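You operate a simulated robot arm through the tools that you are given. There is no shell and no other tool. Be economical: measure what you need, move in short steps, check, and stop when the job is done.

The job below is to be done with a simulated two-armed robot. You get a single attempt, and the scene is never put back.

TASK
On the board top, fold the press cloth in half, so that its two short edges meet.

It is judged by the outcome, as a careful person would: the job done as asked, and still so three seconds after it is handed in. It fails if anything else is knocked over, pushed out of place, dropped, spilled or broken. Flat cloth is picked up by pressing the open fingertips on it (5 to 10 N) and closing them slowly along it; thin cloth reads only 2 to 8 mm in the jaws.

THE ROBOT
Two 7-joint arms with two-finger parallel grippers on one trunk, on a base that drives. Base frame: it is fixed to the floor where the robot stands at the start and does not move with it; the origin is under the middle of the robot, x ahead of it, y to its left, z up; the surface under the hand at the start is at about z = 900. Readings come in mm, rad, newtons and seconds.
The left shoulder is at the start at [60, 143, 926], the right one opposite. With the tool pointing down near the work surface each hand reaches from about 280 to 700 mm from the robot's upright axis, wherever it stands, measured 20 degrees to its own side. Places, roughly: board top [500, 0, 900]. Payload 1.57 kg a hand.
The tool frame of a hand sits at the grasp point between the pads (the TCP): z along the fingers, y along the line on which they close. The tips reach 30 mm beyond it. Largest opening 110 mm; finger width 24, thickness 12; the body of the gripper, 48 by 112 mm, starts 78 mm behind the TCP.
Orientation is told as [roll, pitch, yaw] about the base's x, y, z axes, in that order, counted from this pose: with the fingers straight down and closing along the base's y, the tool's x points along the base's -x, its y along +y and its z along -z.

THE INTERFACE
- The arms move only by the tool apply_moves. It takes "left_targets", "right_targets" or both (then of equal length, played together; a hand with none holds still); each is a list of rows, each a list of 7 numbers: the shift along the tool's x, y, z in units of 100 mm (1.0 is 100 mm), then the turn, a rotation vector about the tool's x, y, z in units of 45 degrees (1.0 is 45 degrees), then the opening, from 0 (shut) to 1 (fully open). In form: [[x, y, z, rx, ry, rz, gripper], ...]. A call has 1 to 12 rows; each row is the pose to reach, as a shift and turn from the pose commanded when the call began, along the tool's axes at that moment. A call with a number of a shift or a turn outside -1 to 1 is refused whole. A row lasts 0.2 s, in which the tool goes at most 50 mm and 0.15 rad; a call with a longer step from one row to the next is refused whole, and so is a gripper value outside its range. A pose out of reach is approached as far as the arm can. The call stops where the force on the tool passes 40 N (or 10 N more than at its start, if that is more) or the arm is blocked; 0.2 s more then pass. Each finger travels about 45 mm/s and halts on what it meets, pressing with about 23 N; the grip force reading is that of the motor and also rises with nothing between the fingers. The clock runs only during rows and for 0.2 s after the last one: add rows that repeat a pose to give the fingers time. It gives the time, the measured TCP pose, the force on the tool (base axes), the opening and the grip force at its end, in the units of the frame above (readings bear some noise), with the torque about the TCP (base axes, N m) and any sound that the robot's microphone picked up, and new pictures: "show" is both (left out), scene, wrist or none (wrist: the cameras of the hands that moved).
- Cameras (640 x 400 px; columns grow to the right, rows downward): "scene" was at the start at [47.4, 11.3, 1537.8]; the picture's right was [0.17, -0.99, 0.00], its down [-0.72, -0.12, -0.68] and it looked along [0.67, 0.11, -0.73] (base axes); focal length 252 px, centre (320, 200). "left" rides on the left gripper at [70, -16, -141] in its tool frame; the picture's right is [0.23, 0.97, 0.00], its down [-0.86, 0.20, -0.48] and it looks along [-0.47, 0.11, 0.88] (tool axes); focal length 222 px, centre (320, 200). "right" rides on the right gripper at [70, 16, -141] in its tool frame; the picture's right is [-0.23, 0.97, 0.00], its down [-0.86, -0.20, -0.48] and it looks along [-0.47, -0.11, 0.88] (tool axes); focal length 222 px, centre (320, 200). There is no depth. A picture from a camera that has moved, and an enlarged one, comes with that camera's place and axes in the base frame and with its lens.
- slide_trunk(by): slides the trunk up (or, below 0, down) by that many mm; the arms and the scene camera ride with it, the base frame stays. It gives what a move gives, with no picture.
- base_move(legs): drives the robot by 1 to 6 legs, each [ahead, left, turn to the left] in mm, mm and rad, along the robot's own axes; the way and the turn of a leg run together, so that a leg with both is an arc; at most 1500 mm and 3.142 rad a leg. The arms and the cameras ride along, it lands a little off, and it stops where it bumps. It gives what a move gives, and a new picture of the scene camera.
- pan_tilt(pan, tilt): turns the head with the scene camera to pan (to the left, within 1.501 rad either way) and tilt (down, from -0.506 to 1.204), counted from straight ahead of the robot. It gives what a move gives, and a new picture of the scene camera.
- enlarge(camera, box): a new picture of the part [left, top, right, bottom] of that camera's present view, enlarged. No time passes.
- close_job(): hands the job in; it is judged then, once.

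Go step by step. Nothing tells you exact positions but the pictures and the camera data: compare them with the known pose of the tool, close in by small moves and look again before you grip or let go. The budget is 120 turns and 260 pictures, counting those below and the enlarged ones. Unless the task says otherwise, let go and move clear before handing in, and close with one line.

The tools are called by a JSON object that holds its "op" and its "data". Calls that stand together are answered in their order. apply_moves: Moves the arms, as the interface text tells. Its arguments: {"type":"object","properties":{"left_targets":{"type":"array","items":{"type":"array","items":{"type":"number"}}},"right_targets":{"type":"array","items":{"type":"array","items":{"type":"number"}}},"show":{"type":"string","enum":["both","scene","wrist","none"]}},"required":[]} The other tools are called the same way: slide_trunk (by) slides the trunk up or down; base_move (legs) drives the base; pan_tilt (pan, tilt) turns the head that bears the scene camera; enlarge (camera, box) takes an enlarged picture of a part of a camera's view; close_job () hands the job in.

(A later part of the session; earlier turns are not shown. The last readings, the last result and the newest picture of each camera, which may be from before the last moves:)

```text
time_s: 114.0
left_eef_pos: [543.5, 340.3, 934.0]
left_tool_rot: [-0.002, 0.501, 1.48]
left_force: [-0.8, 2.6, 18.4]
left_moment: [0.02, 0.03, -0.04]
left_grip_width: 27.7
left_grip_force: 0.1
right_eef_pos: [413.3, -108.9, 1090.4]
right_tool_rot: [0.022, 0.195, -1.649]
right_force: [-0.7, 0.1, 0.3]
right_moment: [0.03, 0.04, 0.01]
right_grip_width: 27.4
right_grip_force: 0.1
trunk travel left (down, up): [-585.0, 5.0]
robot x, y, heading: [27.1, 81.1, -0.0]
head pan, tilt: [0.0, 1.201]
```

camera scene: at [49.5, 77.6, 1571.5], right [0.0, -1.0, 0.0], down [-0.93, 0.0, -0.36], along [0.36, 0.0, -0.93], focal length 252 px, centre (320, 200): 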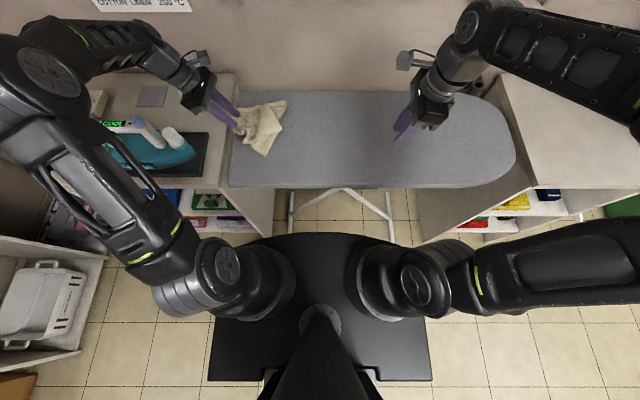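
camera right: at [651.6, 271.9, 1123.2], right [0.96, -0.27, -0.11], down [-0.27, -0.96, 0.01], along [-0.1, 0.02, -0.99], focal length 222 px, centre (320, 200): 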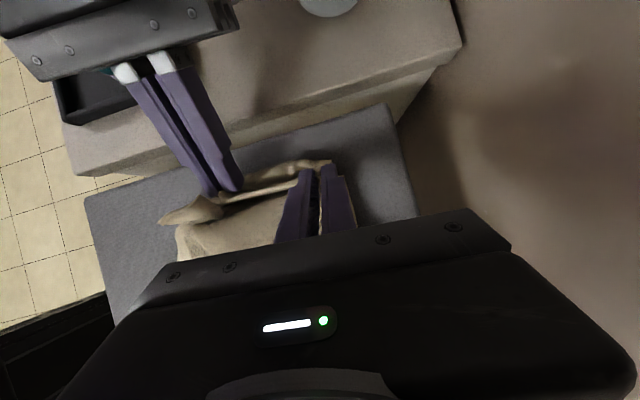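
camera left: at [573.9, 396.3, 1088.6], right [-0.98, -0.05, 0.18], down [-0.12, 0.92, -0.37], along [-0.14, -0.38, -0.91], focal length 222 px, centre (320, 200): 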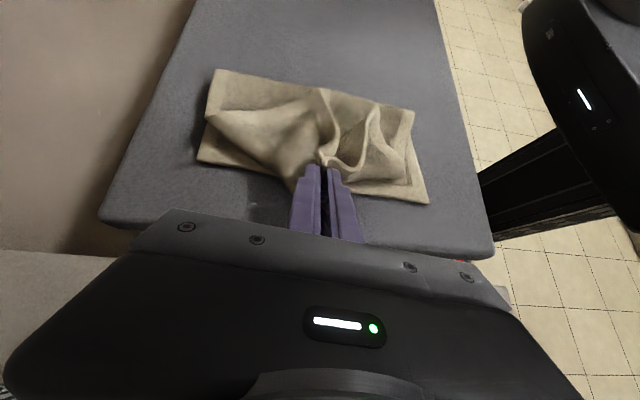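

Firm contact now. I'll back off slightly, close slowly and lift.

{"op": "apply_moves", "data": {"left_targets": [[0.005, 0, -0.01, 0, 0, 0, 0.22], [0.005, 0, -0.01, 0, 0, 0, 0.19], [0.005, 0, -0.01, 0, 0, 0, 0.16], [0.005, 0, -0.01, 0, 0, 0, 0.13], [0.005, 0, -0.01, 0, 0, 0, 0.1], [0.005, 0, -0.01, 0, 0, 0, 0.07], [0.005, 0, -0.01, 0, 0, 0, 0.04], [0.005, 0, -0.01, 0, 0, 0, 0], [0.005, 0, -0.01, 0, 0, 0, 0], [0.1, 0, -0.15, 0, 0, 0, 0], [0.25, 0, -0.3, 0, 0, 0, 0], [0.4, 0, -0.4, 0, 0, 0, 0]], "show": "none"}}

{"op": "enlarge", "data": {"camera": "left", "box": [120, 60, 440, 260]}}

```text
time_s: 116.6
left_eef_pos: [542.3, 324.2, 987.5]
left_tool_rot: [0.002, 0.501, 1.48]
left_force: [-0.3, 1.4, -0.4]
left_moment: [-0.03, -0.02, 0.05]
left_grip_width: 3.9
left_grip_force: 22.7
right_eef_pos: [413.9, -109.4, 1089.1]
right_tool_rot: [0.022, 0.196, -1.648]
right_force: [-0.6, -0.4, 0.4]
right_moment: [-0.01, -0.01, 0.04]
right_grip_width: 27.5
right_grip_force: 0.1
trunk travel left (down, up): [-585.0, 5.0]
robot x, y, heading: [21.1, 82.8, -0.0]
head pan, tilt: [0.0, 1.201]
```

```text
2.00 times, centred on (280, 160) of left
camera zoom: at [560.2, 330.3, 1143.7], right [-0.99, -0.11, 0.11], down [-0.11, 0.99, 0.01], along [-0.11, 0.0, -0.99], focal length 444 px, centre (400, 280)
```

zoom: 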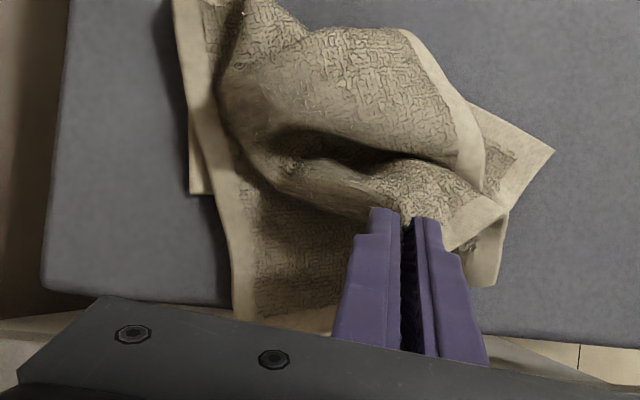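

Held at 3.9 mm. I'll sweep the hem back over toward −y, rotating the fingers the other way and unfolding the cloth.

{"op": "apply_moves", "data": {"left_targets": [[0.16, 0, -0.05, 0, -0.08, 0, 0], [0.32, -0.01, -0.09, 0, -0.17, 0, 0], [0.48, -0.01, -0.12, 0, -0.26, 0, 0], [0.64, -0.02, -0.15, 0, -0.34, 0, 0], [0.8, -0.02, -0.17, 0, -0.43, 0, 0], [0.953, -0.03, -0.185, 0, -0.51, 0, 0]], "right_targets": [[-0.2, -0.1, 0, 0, 0, 0, 0.2], [-0.4, -0.2, 0, 0, 0, 0, 0.2], [-0.6, -0.3, 0, 0, 0, 0, 0.2], [-0.8, -0.4, 0, 0, 0, 0, 0.2], [-0.9, -0.5, 0, 0, 0, 0, 0.2], [-1, -0.5, 0, 0, 0, 0, 0.2]], "show": "none"}}

{"op": "apply_moves", "data": {"left_targets": [[0.16, 0, 0, 0, -0.1, 0, 0], [0.32, -0.01, 0.01, 0, -0.21, 0, 0], [0.48, -0.02, 0.02, 0, -0.32, 0, 0], [0.64, -0.03, 0.03, 0, -0.43, 0, 0], [0.8, -0.04, 0.04, 0, -0.54, 0, 0], [0.95, -0.045, 0.045, 0, -0.64, 0, 0]], "right_targets": [[-0.1, -0.1, 0, 0, 0, 0, 0.2], [-0.2, -0.2, 0, 0, 0, 0, 0.2], [-0.3, -0.3, 0, 0, 0, 0, 0.2], [-0.4, -0.3, 0, 0, 0, 0, 0.2], [-0.5, -0.3, 0, 0, 0, 0, 0.2], [-0.6, -0.3, 0, 0, 0, 0, 0.2]], "show": "scene"}}

{"op": "enlarge", "data": {"camera": "scene", "box": [200, 60, 360, 160]}}

```text
time_s: 118.0
left_eef_pos: [538.8, 248.0, 1049.8]
left_tool_rot: [0.001, 0.099, 1.481]
left_force: [-0.3, 0.3, -0.1]
left_moment: [-0.03, -0.01, -0.01]
left_grip_width: 3.7
left_grip_force: 22.7
right_eef_pos: [357.6, -204.0, 1068.2]
right_tool_rot: [0.021, 0.195, -1.645]
right_force: [0.0, 0.0, -1.0]
right_moment: [0.03, 0.0, 0.01]
right_grip_width: 22.0
right_grip_force: 0.1
trunk travel left (down, up): [-585.0, 5.0]
robot x, y, heading: [23.7, 77.1, -0.002]
head pan, tilt: [0.0, 1.201]
```

```text
time_s: 119.4
left_eef_pos: [534.4, 154.2, 1055.1]
left_tool_rot: [0.001, -0.402, 1.48]
left_force: [-0.9, -0.2, 0.0]
left_moment: [-0.02, 0.0, -0.02]
left_grip_width: 3.9
left_grip_force: 23.1
right_eef_pos: [322.8, -261.1, 1054.7]
right_tool_rot: [0.021, 0.197, -1.649]
right_force: [0.7, 0.4, 1.2]
right_moment: [0.02, -0.02, -0.01]
right_grip_width: 21.8
right_grip_force: 0.1
trunk travel left (down, up): [-585.0, 5.0]
robot x, y, heading: [23.9, 86.4, -0.002]
head pan, tilt: [0.0, 1.201]
camera scene: at [49.6, 76.8, 1571.5], right [0.0, -1.0, 0.0], down [-0.93, 0.0, -0.36], along [0.36, 0.0, -0.93], focal length 252 px, centre (320, 200)
```

scene: 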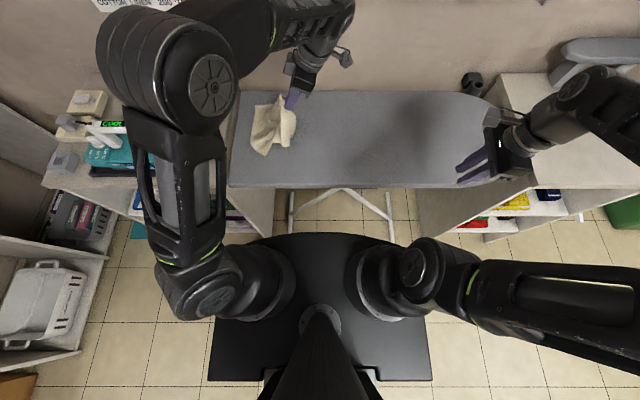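

```text
4.00 times, centred on (280, 110) of scene
camera zoom: at [49.6, 76.8, 1571.5], right [0.0, -1.0, 0.0], down [-0.93, 0.0, -0.36], along [0.36, 0.0, -0.93], focal length 1009 px, centre (480, 560)
```

zoom: 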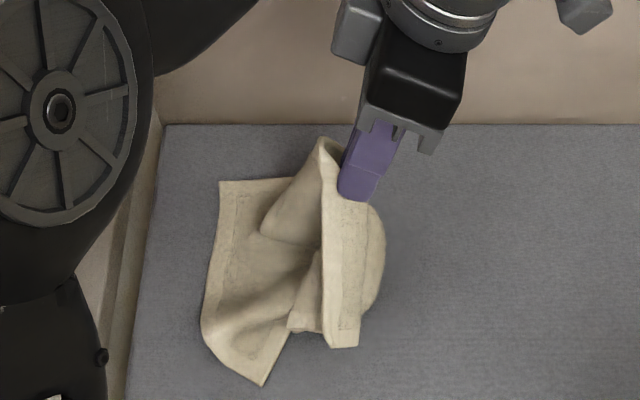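

The cloth is unfolding nicely. I'll continue down to lay it flat.

{"op": "apply_moves", "data": {"left_targets": [[0.16, 0, 0, 0, -0.04, 0, 0], [0.32, -0.01, 0.02, 0, -0.08, 0, 0], [0.48, -0.02, 0.04, 0, -0.12, 0, 0], [0.64, -0.03, 0.07, 0, -0.17, 0, 0], [0.8, -0.04, 0.1, 0, -0.21, 0, 0], [0.977, -0.05, 0.13, 0, -0.255, 0, 0]], "show": "none"}}

{"op": "apply_moves", "data": {"left_targets": [[0.2, -0.01, -0.02, 0, 0, 0, 0], [0.38, -0.02, 0, 0, 0, 0, 0], [0.55, -0.03, 0.04, 0, 0, 0, 0], [0.7, -0.04, 0.08, 0, 0, 0, 0], [0.82, -0.05, 0.13, 0, 0, 0, 0], [0.92, -0.06, 0.17, 0, 0, 0, 0]], "show": "none"}}

{"op": "enlarge", "data": {"camera": "scene", "box": [200, 70, 360, 170]}}

```text
time_s: 120.8
left_eef_pos: [531.1, 67.7, 1002.9]
left_tool_rot: [-0.001, -0.602, 1.478]
left_force: [0.3, -0.4, -1.0]
left_moment: [0.03, -0.02, -0.01]
left_grip_width: 3.8
left_grip_force: 23.2
right_eef_pos: [322.0, -260.2, 1055.9]
right_tool_rot: [0.02, 0.198, -1.648]
right_force: [0.1, 0.3, -0.5]
right_moment: [-0.03, 0.04, -0.02]
right_grip_width: 22.0
right_grip_force: 0.0
trunk travel left (down, up): [-585.0, 5.0]
robot x, y, heading: [26.7, 78.0, -0.002]
head pan, tilt: [0.0, 1.201]
```

```text
time_s: 122.2
left_eef_pos: [530.6, 44.0, 988.0]
left_tool_rot: [-0.002, -0.6, 1.478]
left_force: [0.5, 0.3, 0.6]
left_moment: [-0.01, 0.03, -0.02]
left_grip_width: 3.8
left_grip_force: 23.2
left hand out of reach, approached as far as the arm can: row 2, 3, 4, 5, 6
right_eef_pos: [321.9, -260.7, 1055.1]
right_tool_rot: [0.021, 0.194, -1.648]
right_force: [-0.3, 0.0, -0.5]
right_moment: [0.02, 0.0, -0.04]
right_grip_width: 22.1
right_grip_force: 0.1
trunk travel left (down, up): [-585.0, 5.0]
robot x, y, heading: [20.9, 83.3, -0.004]
head pan, tilt: [0.0, 1.201]
```

```text
4.00 times, centred on (280, 120) of scene
camera zoom: at [49.4, 77.8, 1571.5], right [0.0, -1.0, 0.0], down [-0.93, 0.0, -0.36], along [0.36, 0.0, -0.93], focal length 1009 px, centre (480, 520)
```

zoom: 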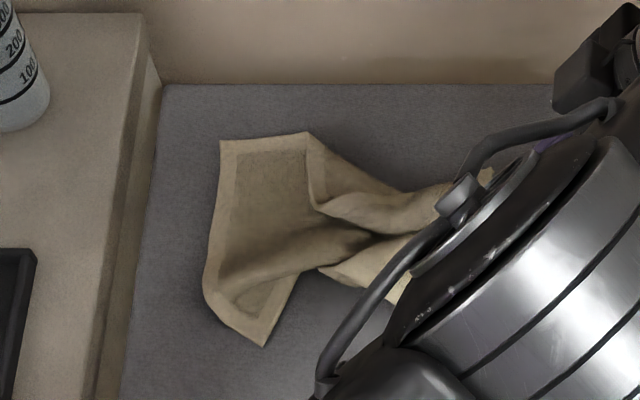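

The tilt limits reach here. I'll bring the hand upright to get down to the board.

{"op": "apply_moves", "data": {"left_targets": [[-0.3, 0, -0.2, 0, 0.15, 0, 0], [-0.3, 0, -0.2, 0, 0.3, 0, 0], [-0.2, 0, -0.1, 0, 0.45, 0, 0], [-0.1, 0, 0, 0, 0.6, 0, 0], [0, 0, 0, 0, 0.75, 0, 0], [0, 0, 0, 0, 0.75, 0, 0]], "show": "none"}}

{"op": "enlarge", "data": {"camera": "left", "box": [60, 0, 460, 250]}}

```text
time_s: 123.6
left_eef_pos: [530.7, 42.7, 988.6]
left_tool_rot: [0.003, -0.011, 1.479]
left_force: [0.3, 0.3, -0.7]
left_moment: [0.04, -0.01, -0.01]
left_grip_width: 4.0
left_grip_force: 23.2
right_eef_pos: [321.9, -260.3, 1055.5]
right_tool_rot: [0.02, 0.194, -1.647]
right_force: [0.5, -0.1, 0.1]
right_moment: [0.02, -0.02, 0.02]
right_grip_width: 21.8
right_grip_force: 0.2
trunk travel left (down, up): [-585.0, 5.0]
robot x, y, heading: [29.9, 78.0, 0.002]
head pan, tilt: [0.0, 1.201]
```

```text
1.60 times, centred on (260, 125) of left
camera zoom: at [540.6, -28.5, 1128.8], right [-0.99, -0.14, 0.0], down [-0.12, 0.86, 0.49], along [-0.07, 0.48, -0.87], focal length 355 px, centre (416, 320)
```

zoom: 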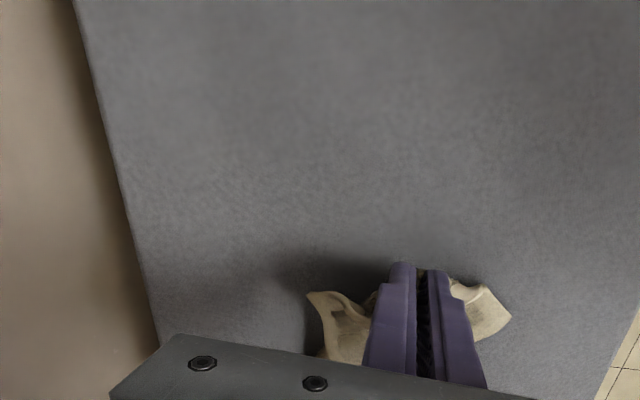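

{"op": "apply_moves", "data": {"left_targets": [[0.1, 0, 0.1, 0, 0, 0, 0], [0.2, 0, 0.2, 0, 0, 0, 0], [0.28, 0, 0.32, 0, 0, 0, 0], [0.31, 0, 0.44, 0, 0, 0, 0], [0.33, 0, 0.5, 0, 0, 0, 0], [0.33, 0, 0.5, 0, 0, 0, 0.1], [0.33, 0, 0.5, 0, 0, 0, 0.25], [0.33, 0, 0.5, 0, 0, 0, 0.25], [0.33, 0, 0.2, 0, 0, 0, 0.25], [0.33, 0.2, -0.2, 0, 0, 0, 0.25], [0.33, 0.6, -0.4, 0, 0, 0, 0.25], [0.33, 1, -0.4, 0, 0, 0, 0.25]], "show": "none"}}

{"op": "apply_moves", "data": {"left_targets": [[0, 0.3, -0.2, 0, 0, 0, 0.25], [0, 0.6, -0.3, 0, 0, 0, 0.25], [0, 0.9, -0.3, 0, 0, 0, 0.25], [0, 1, -0.3, 0, 0, 0, 0.25]], "show": "none"}}

{"op": "enlarge", "data": {"camera": "scene", "box": [200, 70, 392, 190]}}

```text
time_s: 126.2
left_eef_pos: [426.5, 19.4, 1027.6]
left_tool_rot: [0.001, -0.012, 1.479]
left_force: [0.3, -0.6, -0.2]
left_moment: [0.02, 0.02, -0.01]
left_grip_width: 27.7
left_grip_force: 0.1
right_eef_pos: [320.9, -259.2, 1055.4]
right_tool_rot: [0.022, 0.195, -1.648]
right_force: [0.0, -0.3, -0.3]
right_moment: [0.02, -0.05, 0.0]
right_grip_width: 21.9
right_grip_force: 0.0
trunk travel left (down, up): [-585.0, 5.0]
robot x, y, heading: [28.6, 77.9, 0.001]
head pan, tilt: [0.0, 1.201]
```

```text
time_s: 127.2
left_eef_pos: [328.1, 26.5, 1058.6]
left_tool_rot: [0.002, -0.011, 1.482]
left_force: [-0.1, 0.5, -0.6]
left_moment: [0.04, 0.02, 0.0]
left_grip_width: 27.6
left_grip_force: 0.0
right_eef_pos: [321.3, -259.3, 1056.3]
right_tool_rot: [0.021, 0.195, -1.649]
right_force: [-0.7, -0.3, -0.2]
right_moment: [0.0, 0.02, -0.01]
right_grip_width: 22.0
right_grip_force: 0.0
trunk travel left (down, up): [-585.0, 5.0]
robot x, y, heading: [25.1, 78.5, 0.002]
head pan, tilt: [0.0, 1.201]
```

```text
3.33 times, centred on (296, 130) of scene
camera zoom: at [49.7, 77.7, 1571.5], right [0.0, -1.0, 0.0], down [-0.93, 0.0, -0.36], along [0.36, 0.0, -0.93], focal length 841 px, centre (400, 433)
```

zoom: 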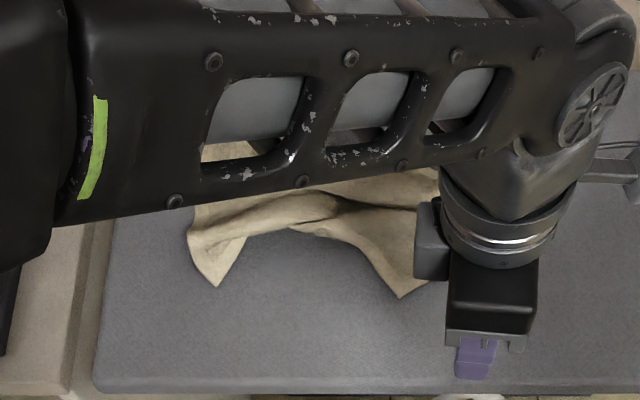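

{"op": "apply_moves", "data": {"left_targets": [[-0.3, 0, -0.2, 0, 0, 0, 0.25], [-0.6, 0, -0.2, 0, 0, 0, 0.25], [-0.9, 0, -0.2, 0, 0, 0, 0.25], [-1, 0, -0.2, 0, 0, 0, 0.25]], "show": "none"}}

{"op": "apply_moves", "data": {"left_targets": [[-0.3, 0, 0, 0, 0, 0, 0.25], [-0.6, 0, 0, 0, 0, 0, 0.25], [-0.9, 0, 0, 0, 0, 0, 0.25], [-1, 0, 0, 0, 0, 0, 0.25]], "show": "none"}}

{"op": "enlarge", "data": {"camera": "scene", "box": [200, 70, 392, 190]}}

```text
time_s: 128.2
left_eef_pos: [336.7, 126.0, 1080.1]
left_tool_rot: [0.002, -0.013, 1.479]
left_force: [0.6, -0.3, -0.1]
left_moment: [0.01, -0.02, 0.02]
left_grip_width: 27.4
left_grip_force: 0.0
right_eef_pos: [322.0, -259.9, 1054.9]
right_tool_rot: [0.021, 0.195, -1.648]
right_force: [0.8, -0.5, 0.1]
right_moment: [0.01, 0.03, 0.01]
right_grip_width: 22.1
right_grip_force: 0.0
trunk travel left (down, up): [-585.0, 5.0]
robot x, y, heading: [29.8, 79.6, 0.003]
head pan, tilt: [0.0, 1.201]
```

```text
time_s: 129.2
left_eef_pos: [345.4, 227.0, 1080.5]
left_tool_rot: [0.002, -0.012, 1.478]
left_force: [-0.5, 0.6, -0.1]
left_moment: [0.04, 0.01, 0.0]
left_grip_width: 27.4
left_grip_force: 0.0
right_eef_pos: [321.9, -259.9, 1055.4]
right_tool_rot: [0.02, 0.196, -1.649]
right_force: [0.5, -1.1, 0.8]
right_moment: [0.02, 0.0, 0.0]
right_grip_width: 22.1
right_grip_force: 0.1
trunk travel left (down, up): [-585.0, 5.0]
robot x, y, heading: [24.0, 79.5, -0.0]
head pan, tilt: [0.0, 1.201]
```

```text
3.33 times, centred on (296, 130) of scene
camera zoom: at [49.4, 77.6, 1571.5], right [0.0, -1.0, 0.0], down [-0.93, 0.0, -0.36], along [0.36, 0.0, -0.93], focal length 841 px, centre (400, 433)
```

zoom: 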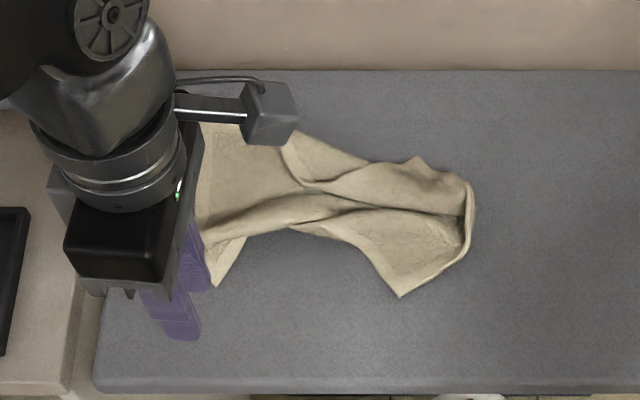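

The cloth is a single layer again with some pleats. I'll grip the two right-hand corners, near at about (443,78) and far at about (597,61), and stretch them out to where they belong.

{"op": "apply_moves", "data": {"right_targets": [[0.2, 0.15, 0, 0, -0.06, 0, 0.25], [0.42, 0.3, 0.05, 0, -0.12, 0, 0.25], [0.62, 0.45, 0.1, 0, -0.18, 0, 0.25], [0.83, 0.6, 0.16, 0, -0.248, 0, 0.25]], "show": "none"}}

{"op": "apply_moves", "data": {"right_targets": [[0.2, 0.15, 0, 0, 0, 0, 0.25], [0.42, 0.3, 0, 0, 0, 0, 0.25], [0.63, 0.45, 0, 0, 0, 0, 0.25], [0.847, 0.598, 0, 0, 0, 0, 0.25]], "show": "none"}}

{"op": "apply_moves", "data": {"right_targets": [[0.2, 0.15, 0, 0, 0, 0, 0.25], [0.42, 0.3, 0, 0, 0, 0, 0.25], [0.63, 0.45, 0, 0, 0, 0, 0.25], [0.847, 0.598, 0, 0, 0, 0, 0.25]], "left_targets": [[0.18, -0.15, 0.1, 0, 0, 0, 0.25], [0.37, -0.3, 0.2, 0, 0, 0, 0.25], [0.55, -0.45, 0.35, 0, 0, 0, 0.25], [0.738, -0.609, 0.5, 0, 0, 0, 0.25]], "show": "none"}}

{"op": "apply_moves", "data": {"right_targets": [[0.2, 0.15, 0.2, 0, 0, 0, 0.25], [0.42, 0.3, 0.4, 0, 0, 0, 0.25], [0.63, 0.45, 0.6, 0, 0, 0, 0.25], [0.847, 0.598, 0.8, 0, 0, 0, 0.25]], "left_targets": [[0.18, -0.15, 0.1, 0, 0, 0, 0.25], [0.37, -0.3, 0.25, 0, 0, 0, 0.25], [0.55, -0.45, 0.4, 0, 0, 0, 0.25], [0.738, -0.609, 0.55, 0, 0, 0, 0.25]], "show": "wrist"}}

```text
time_s: 130.2
left_eef_pos: [346.2, 227.5, 1080.4]
left_tool_rot: [0.002, -0.012, 1.48]
left_force: [0.3, -0.1, -0.2]
left_moment: [0.0, -0.01, 0.0]
left_grip_width: 27.5
left_grip_force: 0.0
right_eef_pos: [390.0, -178.4, 1058.0]
right_tool_rot: [0.02, 0.0, -1.653]
right_force: [0.0, -0.6, -0.9]
right_moment: [-0.01, 0.02, 0.01]
right_grip_width: 27.7
right_grip_force: 0.1
trunk travel left (down, up): [-585.0, 5.0]
robot x, y, heading: [23.4, 80.8, 0.003]
head pan, tilt: [0.0, 1.201]
```

```text
time_s: 131.2
left_eef_pos: [347.5, 226.2, 1081.1]
left_tool_rot: [0.003, -0.011, 1.48]
left_force: [0.0, 0.1, 0.0]
left_moment: [-0.01, 0.0, 0.01]
left_grip_width: 27.5
left_grip_force: 0.0
right_eef_pos: [456.6, -99.1, 1058.5]
right_tool_rot: [0.02, -0.001, -1.653]
right_force: [-0.2, -0.1, -0.5]
right_moment: [0.01, 0.03, 0.02]
right_grip_width: 27.3
right_grip_force: 0.0
trunk travel left (down, up): [-585.0, 5.0]
robot x, y, heading: [24.7, 84.2, 0.0]
head pan, tilt: [0.0, 1.201]
```

```text
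time_s: 132.2
left_eef_pos: [401.6, 149.1, 1030.7]
left_tool_rot: [0.0, -0.013, 1.482]
left_force: [0.6, 0.1, 0.2]
left_moment: [-0.04, 0.01, -0.01]
left_grip_width: 27.6
left_grip_force: 0.1
right_eef_pos: [523.3, -21.3, 1059.3]
right_tool_rot: [0.019, 0.0, -1.651]
right_force: [0.6, 0.2, -0.5]
right_moment: [0.02, 0.05, 0.01]
right_grip_width: 27.6
right_grip_force: 0.0
trunk travel left (down, up): [-585.0, 5.0]
robot x, y, heading: [23.1, 79.6, 0.001]
head pan, tilt: [0.0, 1.201]
```

```text
time_s: 133.2
left_eef_pos: [456.3, 70.0, 973.4]
left_tool_rot: [0.0, -0.012, 1.482]
left_force: [-0.6, 0.4, 0.0]
left_moment: [0.0, 0.01, 0.02]
left_grip_width: 27.5
left_grip_force: 0.0
right_eef_pos: [590.9, 58.8, 981.3]
right_tool_rot: [0.021, 0.002, -1.652]
right_force: [-0.6, -0.1, -0.4]
right_moment: [0.01, -0.01, 0.01]
right_grip_width: 27.2
right_grip_force: 0.0
trunk travel left (down, up): [-585.0, 5.0]
robot x, y, heading: [25.5, 79.5, -0.0]
head pan, tilt: [0.0, 1.201]
camera right: at [611.2, 127.6, 1122.5], right [0.95, -0.31, 0.02], down [-0.28, -0.84, 0.47], along [-0.13, -0.46, -0.88], focal length 222 px, centre (320, 200)
camera left: at [466.3, -1.4, 1113.6], right [-0.99, -0.14, 0.0], down [-0.12, 0.86, 0.49], along [-0.07, 0.49, -0.87], focal length 222 px, centre (320, 200)
```

right: 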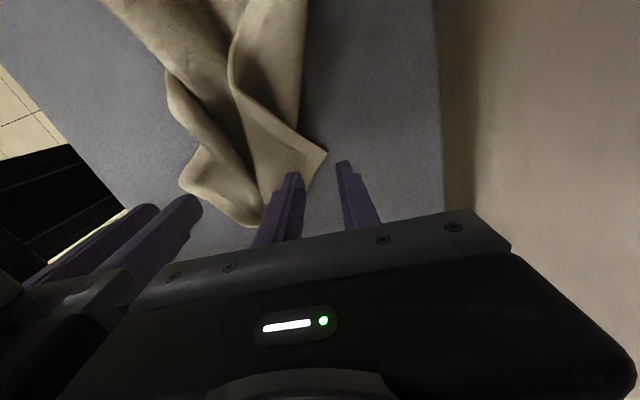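
left: 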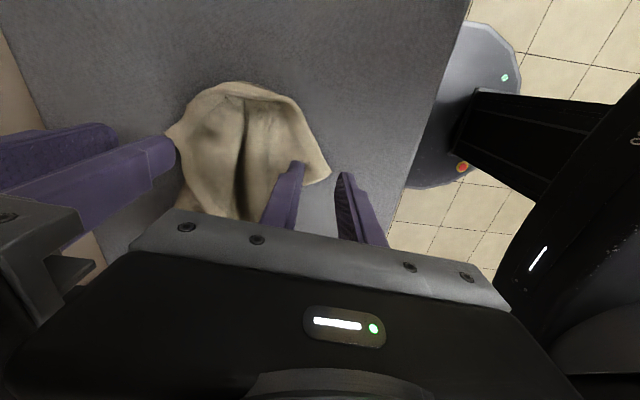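

I'll do the near corner first with the left hand, using a narrower opening.

{"op": "apply_moves", "data": {"left_targets": [[-0.087, -0.073, 0.1, 0, 0, 0, 0.18], [-0.087, -0.073, 0.22, 0, 0, 0, 0.18], [-0.087, -0.073, 0.34, 0, 0, 0, 0.18], [-0.087, -0.073, 0.39, 0, 0, 0, 0.18]], "right_targets": [[0, 0.04, 0, 0, 0, 0, 0.18], [0, 0.04, 0, 0, 0, 0, 0.18], [0, 0.04, 0, 0, 0, 0, 0.18], [0, 0.04, 0, 0, 0, 0, 0.18]], "show": "none"}}

{"op": "apply_moves", "data": {"left_targets": [[0, 0, 0.01, 0, 0, 0, 0.18], [0, 0, 0.02, 0, 0, 0, 0.16], [0, 0, 0.02, 0, 0, 0, 0.13], [0, 0, 0.02, 0, 0, 0, 0.1], [0, 0, 0.02, 0, 0, 0, 0.07], [0, 0, 0.02, 0, 0, 0, 0.04], [0, 0, 0.02, 0, 0, 0, 0], [0, 0, 0.02, 0, 0, 0, 0], [0, 0, -0.1, 0, 0, 0, 0], [0, 0, -0.2, 0, 0, 0, 0]], "show": "wrist"}}

```text
time_s: 134.2
left_eef_pos: [460.9, 78.5, 936.2]
left_tool_rot: [-0.001, -0.012, 1.48]
left_force: [0.6, 1.1, 0.8]
left_moment: [0.01, 0.0, -0.01]
left_grip_width: 19.9
left_grip_force: 0.0
right_eef_pos: [594.3, 59.1, 981.0]
right_tool_rot: [0.021, -0.002, -1.652]
right_force: [0.5, -0.1, 0.7]
right_moment: [0.02, 0.02, 0.01]
right_grip_width: 19.7
right_grip_force: 0.1
trunk travel left (down, up): [-585.0, 5.0]
robot x, y, heading: [25.5, 78.6, -0.004]
head pan, tilt: [0.0, 1.201]
```

```text
time_s: 136.4
left_eef_pos: [461.7, 77.9, 954.3]
left_tool_rot: [0.002, -0.01, 1.481]
left_force: [0.2, 1.0, 0.1]
left_moment: [0.04, -0.01, 0.02]
left_grip_width: 3.8
left_grip_force: 23.1
right_eef_pos: [593.5, 58.8, 982.0]
right_tool_rot: [0.02, 0.001, -1.652]
right_force: [0.0, 0.8, -0.6]
right_moment: [0.01, -0.01, 0.02]
right_grip_width: 19.6
right_grip_force: 0.0
trunk travel left (down, up): [-585.0, 5.0]
robot x, y, heading: [22.9, 78.8, -0.002]
head pan, tilt: [0.0, 1.201]
camera left: at [473.3, 6.9, 1094.8], right [-0.99, -0.14, 0.0], down [-0.12, 0.86, 0.49], along [-0.07, 0.49, -0.87], focal length 222 px, centre (320, 200)
```

left: 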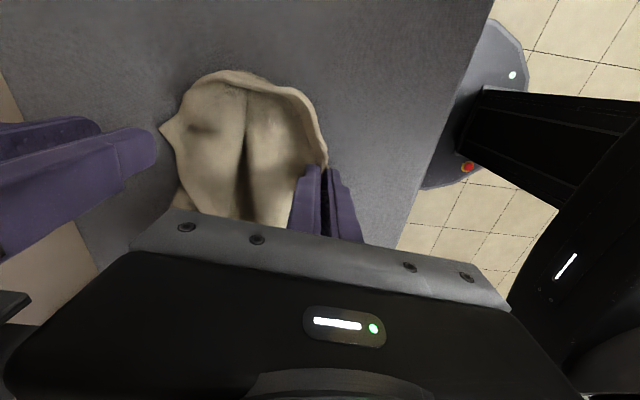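

Near corner held. Now I'll take the far corner with the right hand while the left pulls outward a little.

{"op": "apply_moves", "data": {"left_targets": [[0.05, 0.06, 0, 0, 0, 0, 0], [0.1, 0.12, 0, 0, 0, 0, 0], [0.15, 0.18, 0, 0, 0, 0, 0], [0.15, 0.18, 0, 0, 0, 0, 0]], "right_targets": [[0, -0.03, 0.1, 0, 0, 0, 0.18], [0, -0.07, 0.25, 0, 0, 0, 0.18], [0, -0.1, 0.4, 0, 0, 0, 0.18], [0, -0.1, 0.46, 0, 0, 0, 0.18]], "show": "wrist"}}

```text
time_s: 137.4
left_eef_pos: [443.4, 65.0, 955.9]
left_tool_rot: [0.003, -0.013, 1.48]
left_force: [-0.3, -0.1, -0.3]
left_moment: [0.04, 0.0, 0.01]
left_grip_width: 3.8
left_grip_force: 23.4
right_eef_pos: [585.1, 59.9, 936.2]
right_tool_rot: [0.022, 0.001, -1.651]
right_force: [0.1, -1.7, 4.1]
right_moment: [0.0, 0.11, -0.02]
right_grip_width: 19.8
right_grip_force: 0.2
trunk travel left (down, up): [-585.0, 5.0]
robot x, y, heading: [22.6, 77.1, -0.004]
head pan, tilt: [0.0, 1.201]
camera right: at [605.1, 127.4, 1078.3], right [0.95, -0.31, 0.02], down [-0.28, -0.84, 0.47], along [-0.13, -0.46, -0.88], focal length 222 px, centre (320, 200)
camera left: at [453.4, -6.6, 1095.1], right [-0.99, -0.14, 0.0], down [-0.12, 0.86, 0.49], along [-0.07, 0.49, -0.87], focal length 222 px, centre (320, 200)
```

right: 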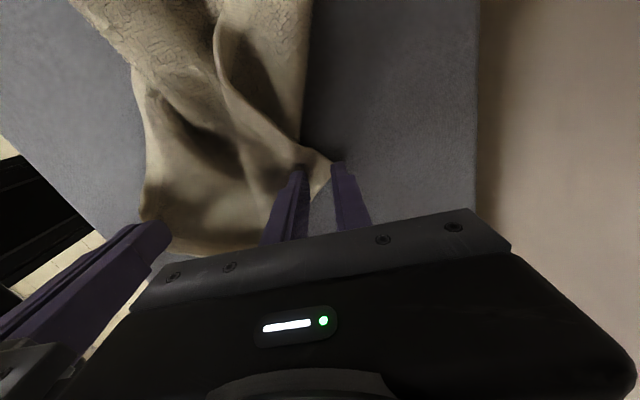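
left: 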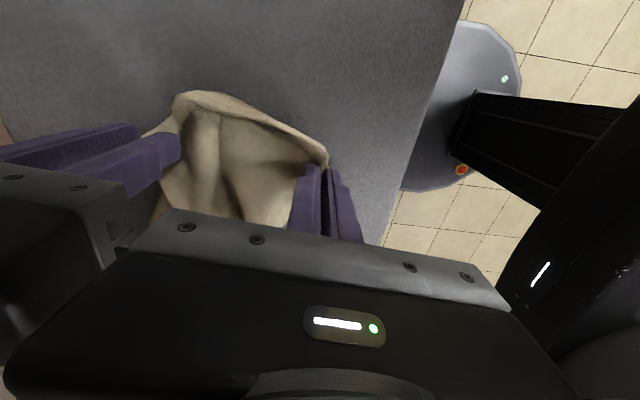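

{"op": "apply_moves", "data": {"right_targets": [[0, -0.05, -0.03, 0, 0, 0, 0.18], [0, -0.05, 0.01, 0, 0, 0, 0.18], [0, -0.05, 0.015, 0, 0, 0, 0.15], [0, -0.05, 0.015, 0, 0, 0, 0.12], [0, -0.05, 0.015, 0, 0, 0, 0.09], [0, -0.05, 0.015, 0, 0, 0, 0.06], [0, -0.05, 0.015, 0, 0, 0, 0.03], [0, -0.05, 0.015, 0, 0, 0, 0], [0, -0.05, 0.015, 0, 0, 0, 0], [0, -0.05, -0.1, 0, 0, 0, 0], [0, -0.05, -0.2, 0, 0, 0, 0]], "show": "none"}}

```text
time_s: 139.8
left_eef_pos: [443.3, 64.4, 953.8]
left_tool_rot: [0.003, -0.013, 1.481]
left_force: [0.1, -0.5, 0.1]
left_moment: [0.0, 0.04, 0.02]
left_grip_width: 3.4
left_grip_force: 22.6
right_eef_pos: [580.7, 59.2, 955.7]
right_tool_rot: [0.022, 0.001, -1.653]
right_force: [-0.1, 0.3, -0.5]
right_moment: [-0.03, 0.02, -0.05]
right_grip_width: 0.0
right_grip_force: 21.5
trunk travel left (down, up): [-585.0, 5.0]
robot x, y, heading: [22.5, 75.2, 0.001]
head pan, tilt: [0.0, 1.201]
```

{"op": "apply_moves", "data": {"right_targets": [[0, 0, 0, 0, 0, 0, 0.1], [0, -0.03, 0, 0, 0, 0, 0.22], [0.04, -0.06, 0.05, 0, 0, 0, 0.22], [0.04, -0.06, 0.15, 0, 0, 0, 0.22], [0.04, -0.06, 0.205, 0, 0, 0, 0.22], [0.04, -0.06, 0.225, 0, 0, 0, 0.22]], "show": "wrist"}}

```text
time_s: 141.2
left_eef_pos: [441.4, 63.8, 955.5]
left_tool_rot: [0.0, -0.015, 1.481]
left_force: [-0.3, 0.0, 0.2]
left_moment: [0.02, 0.0, 0.01]
left_grip_width: 3.7
left_grip_force: 23.0
right_eef_pos: [574.1, 64.4, 935.9]
right_tool_rot: [0.029, 0.003, -1.653]
right_force: [-0.9, -2.5, 29.6]
right_moment: [0.07, 0.7, 0.03]
right_grip_width: 25.1
right_grip_force: 0.4
trunk travel left (down, up): [-585.0, 5.0]
robot x, y, heading: [24.0, 79.3, -0.001]
head pan, tilt: [0.0, 1.201]
camera right: at [593.7, 132.4, 1078.8], right [0.95, -0.31, 0.03], down [-0.28, -0.84, 0.47], along [-0.12, -0.45, -0.88], focal length 222 px, centre (320, 200)
```

right: 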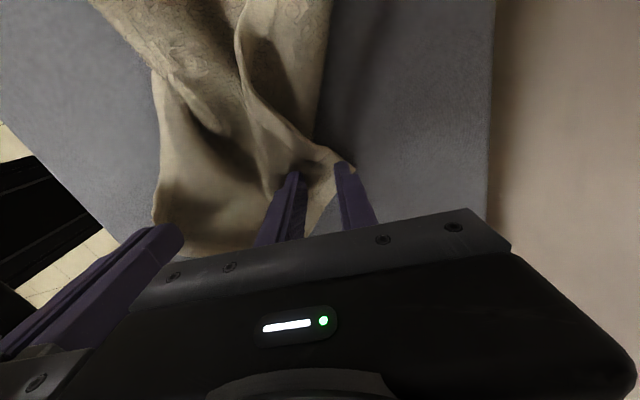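

{"op": "apply_moves", "data": {"right_targets": [[0, 0, -0.02, 0, 0, 0, 0.22], [0, 0, -0.02, 0, 0, 0, 0.19], [0, 0, -0.02, 0, 0, 0, 0.16], [0, 0, -0.02, 0, 0, 0, 0.13], [0, 0, -0.02, 0, 0, 0, 0.1], [0, 0, -0.02, 0, 0, 0, 0.07], [0, 0, -0.02, 0, 0, 0, 0.04], [0, 0, -0.02, 0, 0, 0, 0], [0, 0, -0.02, 0, 0, 0, 0], [0, 0, -0.1, 0, 0, 0, 0], [0, 0, -0.2, 0, 0, 0, 0]], "show": "none"}}

```text
time_s: 143.6
left_eef_pos: [444.2, 65.0, 954.7]
left_tool_rot: [0.002, -0.012, 1.482]
left_force: [0.3, -0.2, -0.1]
left_moment: [0.0, 0.03, -0.01]
left_grip_width: 3.9
left_grip_force: 23.4
right_eef_pos: [573.3, 64.5, 951.4]
right_tool_rot: [0.019, -0.002, -1.65]
right_force: [-0.8, -0.8, -0.5]
right_moment: [0.03, -0.03, 0.0]
right_grip_width: 0.1
right_grip_force: 21.0
trunk travel left (down, up): [-585.0, 5.0]
robot x, y, heading: [24.3, 79.8, -0.0]
head pan, tilt: [0.0, 1.201]
```

{"op": "enlarge", "data": {"camera": "right", "box": [120, 40, 440, 240]}}

```text
2.00 times, centred on (280, 140) of right
camera zoom: at [593.6, 133.0, 1093.4], right [0.95, -0.3, 0.02], down [-0.28, -0.84, 0.47], along [-0.13, -0.46, -0.88], focal length 444 px, centre (400, 320)
```

zoom: 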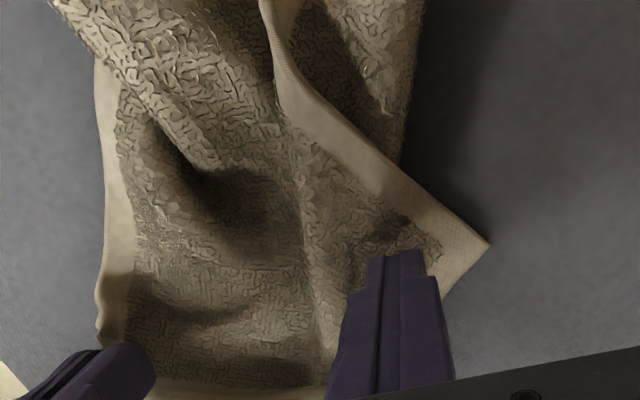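

{"op": "apply_moves", "data": {"right_targets": [[0, 0.05, -0.05, 0, 0, 0, 0.15], [-0.01, 0.14, -0.05, 0, 0, 0, 0.22], [-0.01, 0.14, 0.08, 0, 0, 0, 0.22], [-0.01, 0.14, 0.15, 0, 0, 0, 0.22]], "show": "none"}}

{"op": "apply_moves", "data": {"right_targets": [[0, 0, 0.01, 0, 0, 0, 0.22], [0, 0, 0.02, 0, 0, 0, 0.22]], "show": "none"}}

```text
time_s: 144.6
left_eef_pos: [443.0, 65.0, 955.4]
left_tool_rot: [0.003, -0.013, 1.479]
left_force: [-0.7, -0.5, 0.9]
left_moment: [0.01, -0.01, 0.0]
left_grip_width: 3.5
left_grip_force: 22.9
right_eef_pos: [588.3, 62.8, 938.5]
right_tool_rot: [0.02, 0.0, -1.65]
right_force: [0.3, 0.4, 0.1]
right_moment: [0.04, 0.01, -0.02]
right_grip_width: 24.5
right_grip_force: 0.1
trunk travel left (down, up): [-585.0, 5.0]
robot x, y, heading: [27.8, 76.8, 0.001]
head pan, tilt: [0.0, 1.201]
```

```text
time_s: 145.2
left_eef_pos: [443.3, 65.1, 955.4]
left_tool_rot: [0.003, -0.014, 1.479]
left_force: [0.0, 0.9, 0.4]
left_moment: [0.01, 0.01, 0.02]
left_grip_width: 3.8
left_grip_force: 22.5
right_eef_pos: [588.3, 62.4, 936.6]
right_tool_rot: [0.023, 0.001, -1.651]
right_force: [-0.6, 0.9, 2.9]
right_moment: [0.05, 0.06, -0.05]
right_grip_width: 24.4
right_grip_force: 0.0
trunk travel left (down, up): [-585.0, 5.0]
robot x, y, heading: [25.7, 78.9, 0.002]
head pan, tilt: [0.0, 1.201]
```

{"op": "apply_moves", "data": {"right_targets": [[0, 0, 0.012, 0, 0, 0, 0.22], [0, 0, 0.015, 0, 0, 0, 0.19], [0, 0, 0.015, 0, 0, 0, 0.16], [0, 0, 0.015, 0, 0, 0, 0.13], [0, 0, 0.015, 0, 0, 0, 0.1], [0, 0, 0.015, 0, 0, 0, 0.07], [0, 0, 0.015, 0, 0, 0, 0.04], [0, 0, 0.015, 0, 0, 0, 0], [0, 0, 0.015, 0, 0, 0, 0], [0, 0, -0.1, 0, 0, 0, 0], [0, 0, -0.2, 0, 0, 0, 0]], "show": "none"}}

```text
time_s: 147.6
left_eef_pos: [443.5, 64.4, 954.2]
left_tool_rot: [0.002, -0.012, 1.48]
left_force: [0.7, -0.6, -0.6]
left_moment: [-0.01, 0.01, -0.01]
left_grip_width: 3.5
left_grip_force: 23.2
right_eef_pos: [587.5, 61.8, 955.8]
right_tool_rot: [0.023, 0.001, -1.653]
right_force: [0.5, -0.1, 0.7]
right_moment: [0.0, -0.02, 0.02]
right_grip_width: 0.1
right_grip_force: 20.6
trunk travel left (down, up): [-585.0, 5.0]
robot x, y, heading: [24.9, 77.8, -0.0]
head pan, tilt: [0.0, 1.201]
```

{"op": "apply_moves", "data": {"right_targets": [[0, 0, -0.1, 0, 0, 0, 0.2], [0, 0, -0.1, 0, 0, 0, 0.33]], "show": "none"}}

{"op": "enlarge", "data": {"camera": "right", "box": [120, 40, 440, 240]}}

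```text
time_s: 148.2
left_eef_pos: [442.6, 65.4, 954.5]
left_tool_rot: [0.001, -0.012, 1.48]
left_force: [0.0, 0.4, -1.1]
left_moment: [0.01, 0.01, -0.01]
left_grip_width: 3.7
left_grip_force: 23.1
right_eef_pos: [589.0, 62.4, 966.8]
right_tool_rot: [0.021, 0.0, -1.651]
right_force: [-0.2, 0.1, -0.4]
right_moment: [0.03, 0.0, 0.03]
right_grip_width: 36.4
right_grip_force: 0.1
trunk travel left (down, up): [-585.0, 5.0]
robot x, y, heading: [20.8, 75.7, 0.002]
head pan, tilt: [0.0, 1.201]
```

```text
2.00 times, centred on (280, 140) of right
camera zoom: at [608.4, 130.1, 1108.4], right [0.95, -0.31, 0.02], down [-0.28, -0.84, 0.47], along [-0.13, -0.46, -0.88], focal length 444 px, centre (400, 320)
```

zoom: 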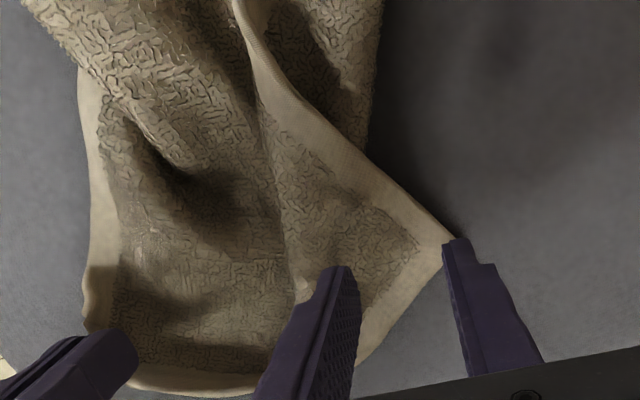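

{"op": "apply_moves", "data": {"right_targets": [[-0.02, -0.08, 0, 0, 0, 0, 0.26], [-0.02, -0.17, 0.05, 0, 0, 0, 0.26], [-0.02, -0.17, 0.2, 0, 0, 0, 0.26], [-0.02, -0.17, 0.295, 0, 0, 0, 0.26]], "show": "none"}}

{"op": "apply_moves", "data": {"right_targets": [[0, 0, 0.01, 0, 0, 0, 0.26], [0, 0, 0.015, 0, 0, 0, 0.26]], "show": "none"}}

```text
time_s: 149.2
left_eef_pos: [439.9, 66.0, 952.8]
left_tool_rot: [0.008, -0.02, 1.478]
left_force: [0.0, 0.4, 0.1]
left_moment: [-0.02, 0.0, 0.01]
left_grip_width: 3.8
left_grip_force: 23.0
right_eef_pos: [573.4, 61.1, 938.9]
right_tool_rot: [0.028, 0.004, -1.652]
right_force: [-1.3, 0.0, 4.7]
right_moment: [0.03, 0.1, 0.03]
right_grip_width: 28.8
right_grip_force: 0.2
trunk travel left (down, up): [-585.0, 5.0]
robot x, y, heading: [24.4, 78.2, 0.0]
head pan, tilt: [0.0, 1.201]
```

```text
time_s: 149.8
left_eef_pos: [439.8, 67.5, 951.8]
left_tool_rot: [0.008, -0.017, 1.482]
left_force: [0.3, 0.4, -0.1]
left_moment: [-0.02, 0.01, 0.0]
left_grip_width: 3.6
left_grip_force: 23.0
right_eef_pos: [572.8, 60.9, 937.7]
right_tool_rot: [0.028, 0.006, -1.655]
right_force: [-0.6, 0.7, 7.8]
right_moment: [0.07, 0.21, 0.02]
right_grip_width: 28.8
right_grip_force: 0.6
trunk travel left (down, up): [-585.0, 5.0]
robot x, y, heading: [21.7, 80.4, 0.005]
head pan, tilt: [0.0, 1.201]
```

{"op": "apply_moves", "data": {"right_targets": [[0, 0, 0.005, 0, 0, 0, 0.24], [0, 0, 0.01, 0, 0, 0, 0.21], [0, 0, 0.012, 0, 0, 0, 0.18], [0, 0, 0.015, 0, 0, 0, 0.15], [0, 0, 0.015, 0, 0, 0, 0.12], [0, 0, 0.015, 0, 0, 0, 0.09], [0, 0, 0.015, 0, 0, 0, 0.06], [0, 0, 0.015, 0, 0, 0, 0.03], [0, 0, 0.015, 0, 0, 0, 0], [0, 0, 0.015, 0, 0, 0, 0]], "show": "wrist"}}

```text
time_s: 152.0
left_eef_pos: [437.8, 66.9, 952.3]
left_tool_rot: [0.011, -0.017, 1.48]
left_force: [0.5, 0.1, -0.8]
left_moment: [-0.01, -0.02, 0.03]
left_grip_width: 3.7
left_grip_force: 23.5
right_eef_pos: [573.1, 59.2, 936.4]
right_tool_rot: [0.027, 0.005, -1.658]
right_force: [-3.2, -0.7, 8.0]
right_moment: [0.03, 0.12, 0.05]
right_grip_width: 0.0
right_grip_force: 21.1
trunk travel left (down, up): [-585.0, 5.0]
robot x, y, heading: [25.7, 83.1, 0.005]
head pan, tilt: [0.0, 1.201]
camera right: at [592.6, 127.7, 1079.5], right [0.95, -0.31, 0.03], down [-0.28, -0.84, 0.47], along [-0.12, -0.45, -0.88], focal length 222 px, centre (320, 200)
```

right: 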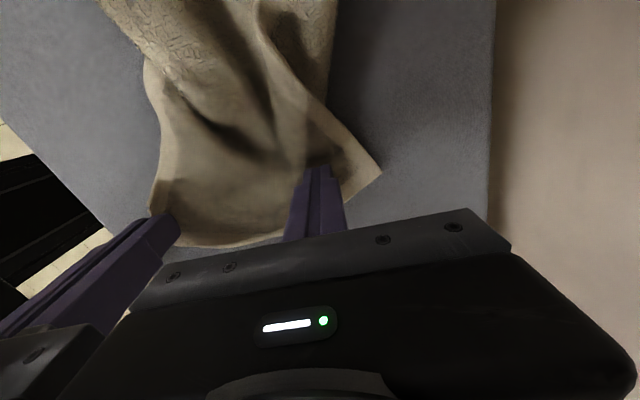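

The right hand keeps missing, and the left grips reliably. So I'll drop the near corner at its place with the left, park the right, and use the left for the far corner as well.

{"op": "apply_moves", "data": {"left_targets": [[0.1, -0.02, 0, 0, 0, 0, 0], [0.2, -0.05, 0, 0, 0, 0, 0], [0.3, -0.05, 0.05, 0, 0, 0, 0], [0.42, -0.05, 0.12, 0, 0, 0, 0], [0.42, -0.05, 0.17, 0, 0, 0, 0], [0.42, -0.05, 0.17, 0, 0, 0, 0.12], [0.42, -0.05, 0.17, 0, 0, 0, 0.27], [0.42, -0.05, 0.17, 0, 0, 0, 0.27], [0.42, -0.05, -0.1, 0, 0, 0, 0.27], [0.42, -0.05, -0.5, 0, 0, 0, 0.27]], "right_targets": [[0, 0, -0.1, 0, 0, 0, 0.1], [0, 0, -0.4, 0, 0, 0, 0.1], [-0.2, 0, -0.6, 0, 0, 0, 0.1], [-0.5, -0.1, -0.8, 0, 0, 0, 0.1], [-0.8, -0.2, -0.8, 0, 0, 0, 0.1], [-1, -0.4, -0.8, 0, 0, 0, 0.1], [-1, -0.6, -0.8, 0, 0, 0, 0.1], [-1, -0.8, -0.8, 0, 0, 0, 0.1], [-1, -1, -0.8, 0, 0, 0, 0.1], [-1, -1, -0.8, 0, 0, 0, 0.1]], "show": "none"}}

{"op": "apply_moves", "data": {"left_targets": [[0, -0.2, 0, 0, 0, 0, 0.3], [0, -0.45, 0, 0, 0, 0, 0.3], [0, -0.7, 0, 0, 0, 0, 0.3], [0, -0.95, 0, 0, 0, 0, 0.3]], "right_targets": [[-0.3, -0.2, 0, 0, 0, 0, 0.1], [-0.6, -0.5, 0, 0, 0, 0, 0.1], [-0.9, -0.7, 0, 0, 0, 0, 0.1], [-1, -0.9, 0, 0, 0, 0, 0.1]], "show": "none"}}

{"op": "apply_moves", "data": {"left_targets": [[-0.1, -0.2, 0, 0, 0, 0, 0.3], [-0.2, -0.4, 0.05, 0, 0, 0, 0.3], [-0.3, -0.5, 0.1, 0, 0, 0, 0.3]], "right_targets": [[-0.3, -0.2, 0, 0, 0, 0, 0.1], [-0.6, -0.4, 0, 0, 0, 0, 0.1], [-0.9, -0.4, 0, 0, 0, 0, 0.1]], "show": "none"}}

{"op": "enlarge", "data": {"camera": "left", "box": [60, 0, 460, 250]}}

```text
time_s: 153.4
left_eef_pos: [439.2, 21.4, 936.0]
left_tool_rot: [0.009, -0.017, 1.475]
left_force: [0.7, -0.4, -0.4]
left_moment: [0.0, -0.03, -0.01]
left_grip_width: 29.7
left_grip_force: 0.1
right_eef_pos: [524.2, -37.9, 1013.6]
right_tool_rot: [0.034, 0.0, -1.66]
right_force: [1.2, -0.6, -0.9]
right_moment: [0.13, 0.11, 0.07]
right_grip_width: 10.8
right_grip_force: 0.0
trunk travel left (down, up): [-585.0, 5.0]
robot x, y, heading: [23.7, 81.4, 0.0]
head pan, tilt: [0.0, 1.201]
stopped in row 7 (right hand): the force on the tool passed its limit at 56 N (the readings are from after the stop); the commanded pose is now the measured one
```

```text
time_s: 153.8
left_eef_pos: [437.4, 12.8, 936.9]
left_tool_rot: [0.011, -0.012, 1.447]
left_force: [-0.9, -0.7, 0.4]
left_moment: [-0.03, -0.2, -0.09]
left_grip_width: 33.1
left_grip_force: 0.1
right_eef_pos: [524.1, -47.9, 1015.3]
right_tool_rot: [0.056, 0.008, -1.666]
right_force: [0.9, -0.9, 0.7]
right_moment: [0.04, 0.09, 0.03]
right_grip_width: 11.0
right_grip_force: 0.0
trunk travel left (down, up): [-585.0, 5.0]
robot x, y, heading: [25.0, 80.5, 0.006]
head pan, tilt: [0.0, 1.201]
stopped in row 1 (right hand): the force on the tool passed its limit at 71 N (the readings are from after the stop); the commanded pose is now the measured one
```

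```text
time_s: 154.1
left_eef_pos: [438.9, 9.2, 937.1]
left_tool_rot: [0.017, -0.01, 1.42]
left_force: [-1.1, 1.3, 0.4]
left_moment: [0.0, -0.2, -0.09]
left_grip_width: 32.9
left_grip_force: 0.0
right_eef_pos: [524.1, -54.1, 1019.1]
right_tool_rot: [0.079, 0.017, -1.667]
right_force: [0.9, -0.4, -0.2]
right_moment: [0.04, 0.13, 0.04]
right_grip_width: 10.9
right_grip_force: 0.0
trunk travel left (down, up): [-585.0, 5.0]
robot x, y, heading: [27.4, 78.9, 0.002]
head pan, tilt: [0.0, 1.201]
stopped in row 1 (right hand): the force on the tool passed its limit at 68 N (the readings are from after the stop); the commanded pose is now the measured one
```

```text
1.60 times, centred on (260, 125) of left
camera zoom: at [446.8, -62.8, 1077.4], right [-1.0, -0.08, 0.01], down [-0.06, 0.87, 0.49], along [-0.05, 0.49, -0.87], focal length 355 px, centre (416, 320)
```

zoom: 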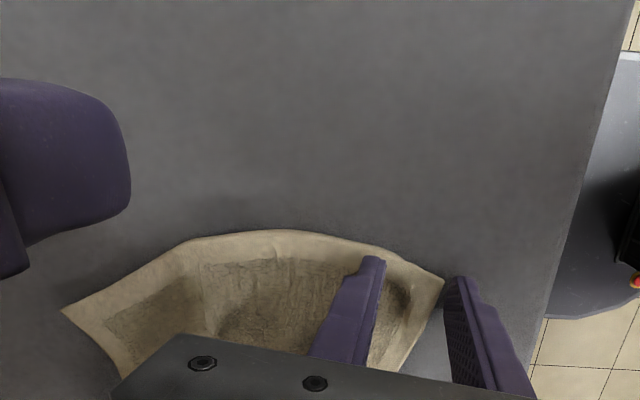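

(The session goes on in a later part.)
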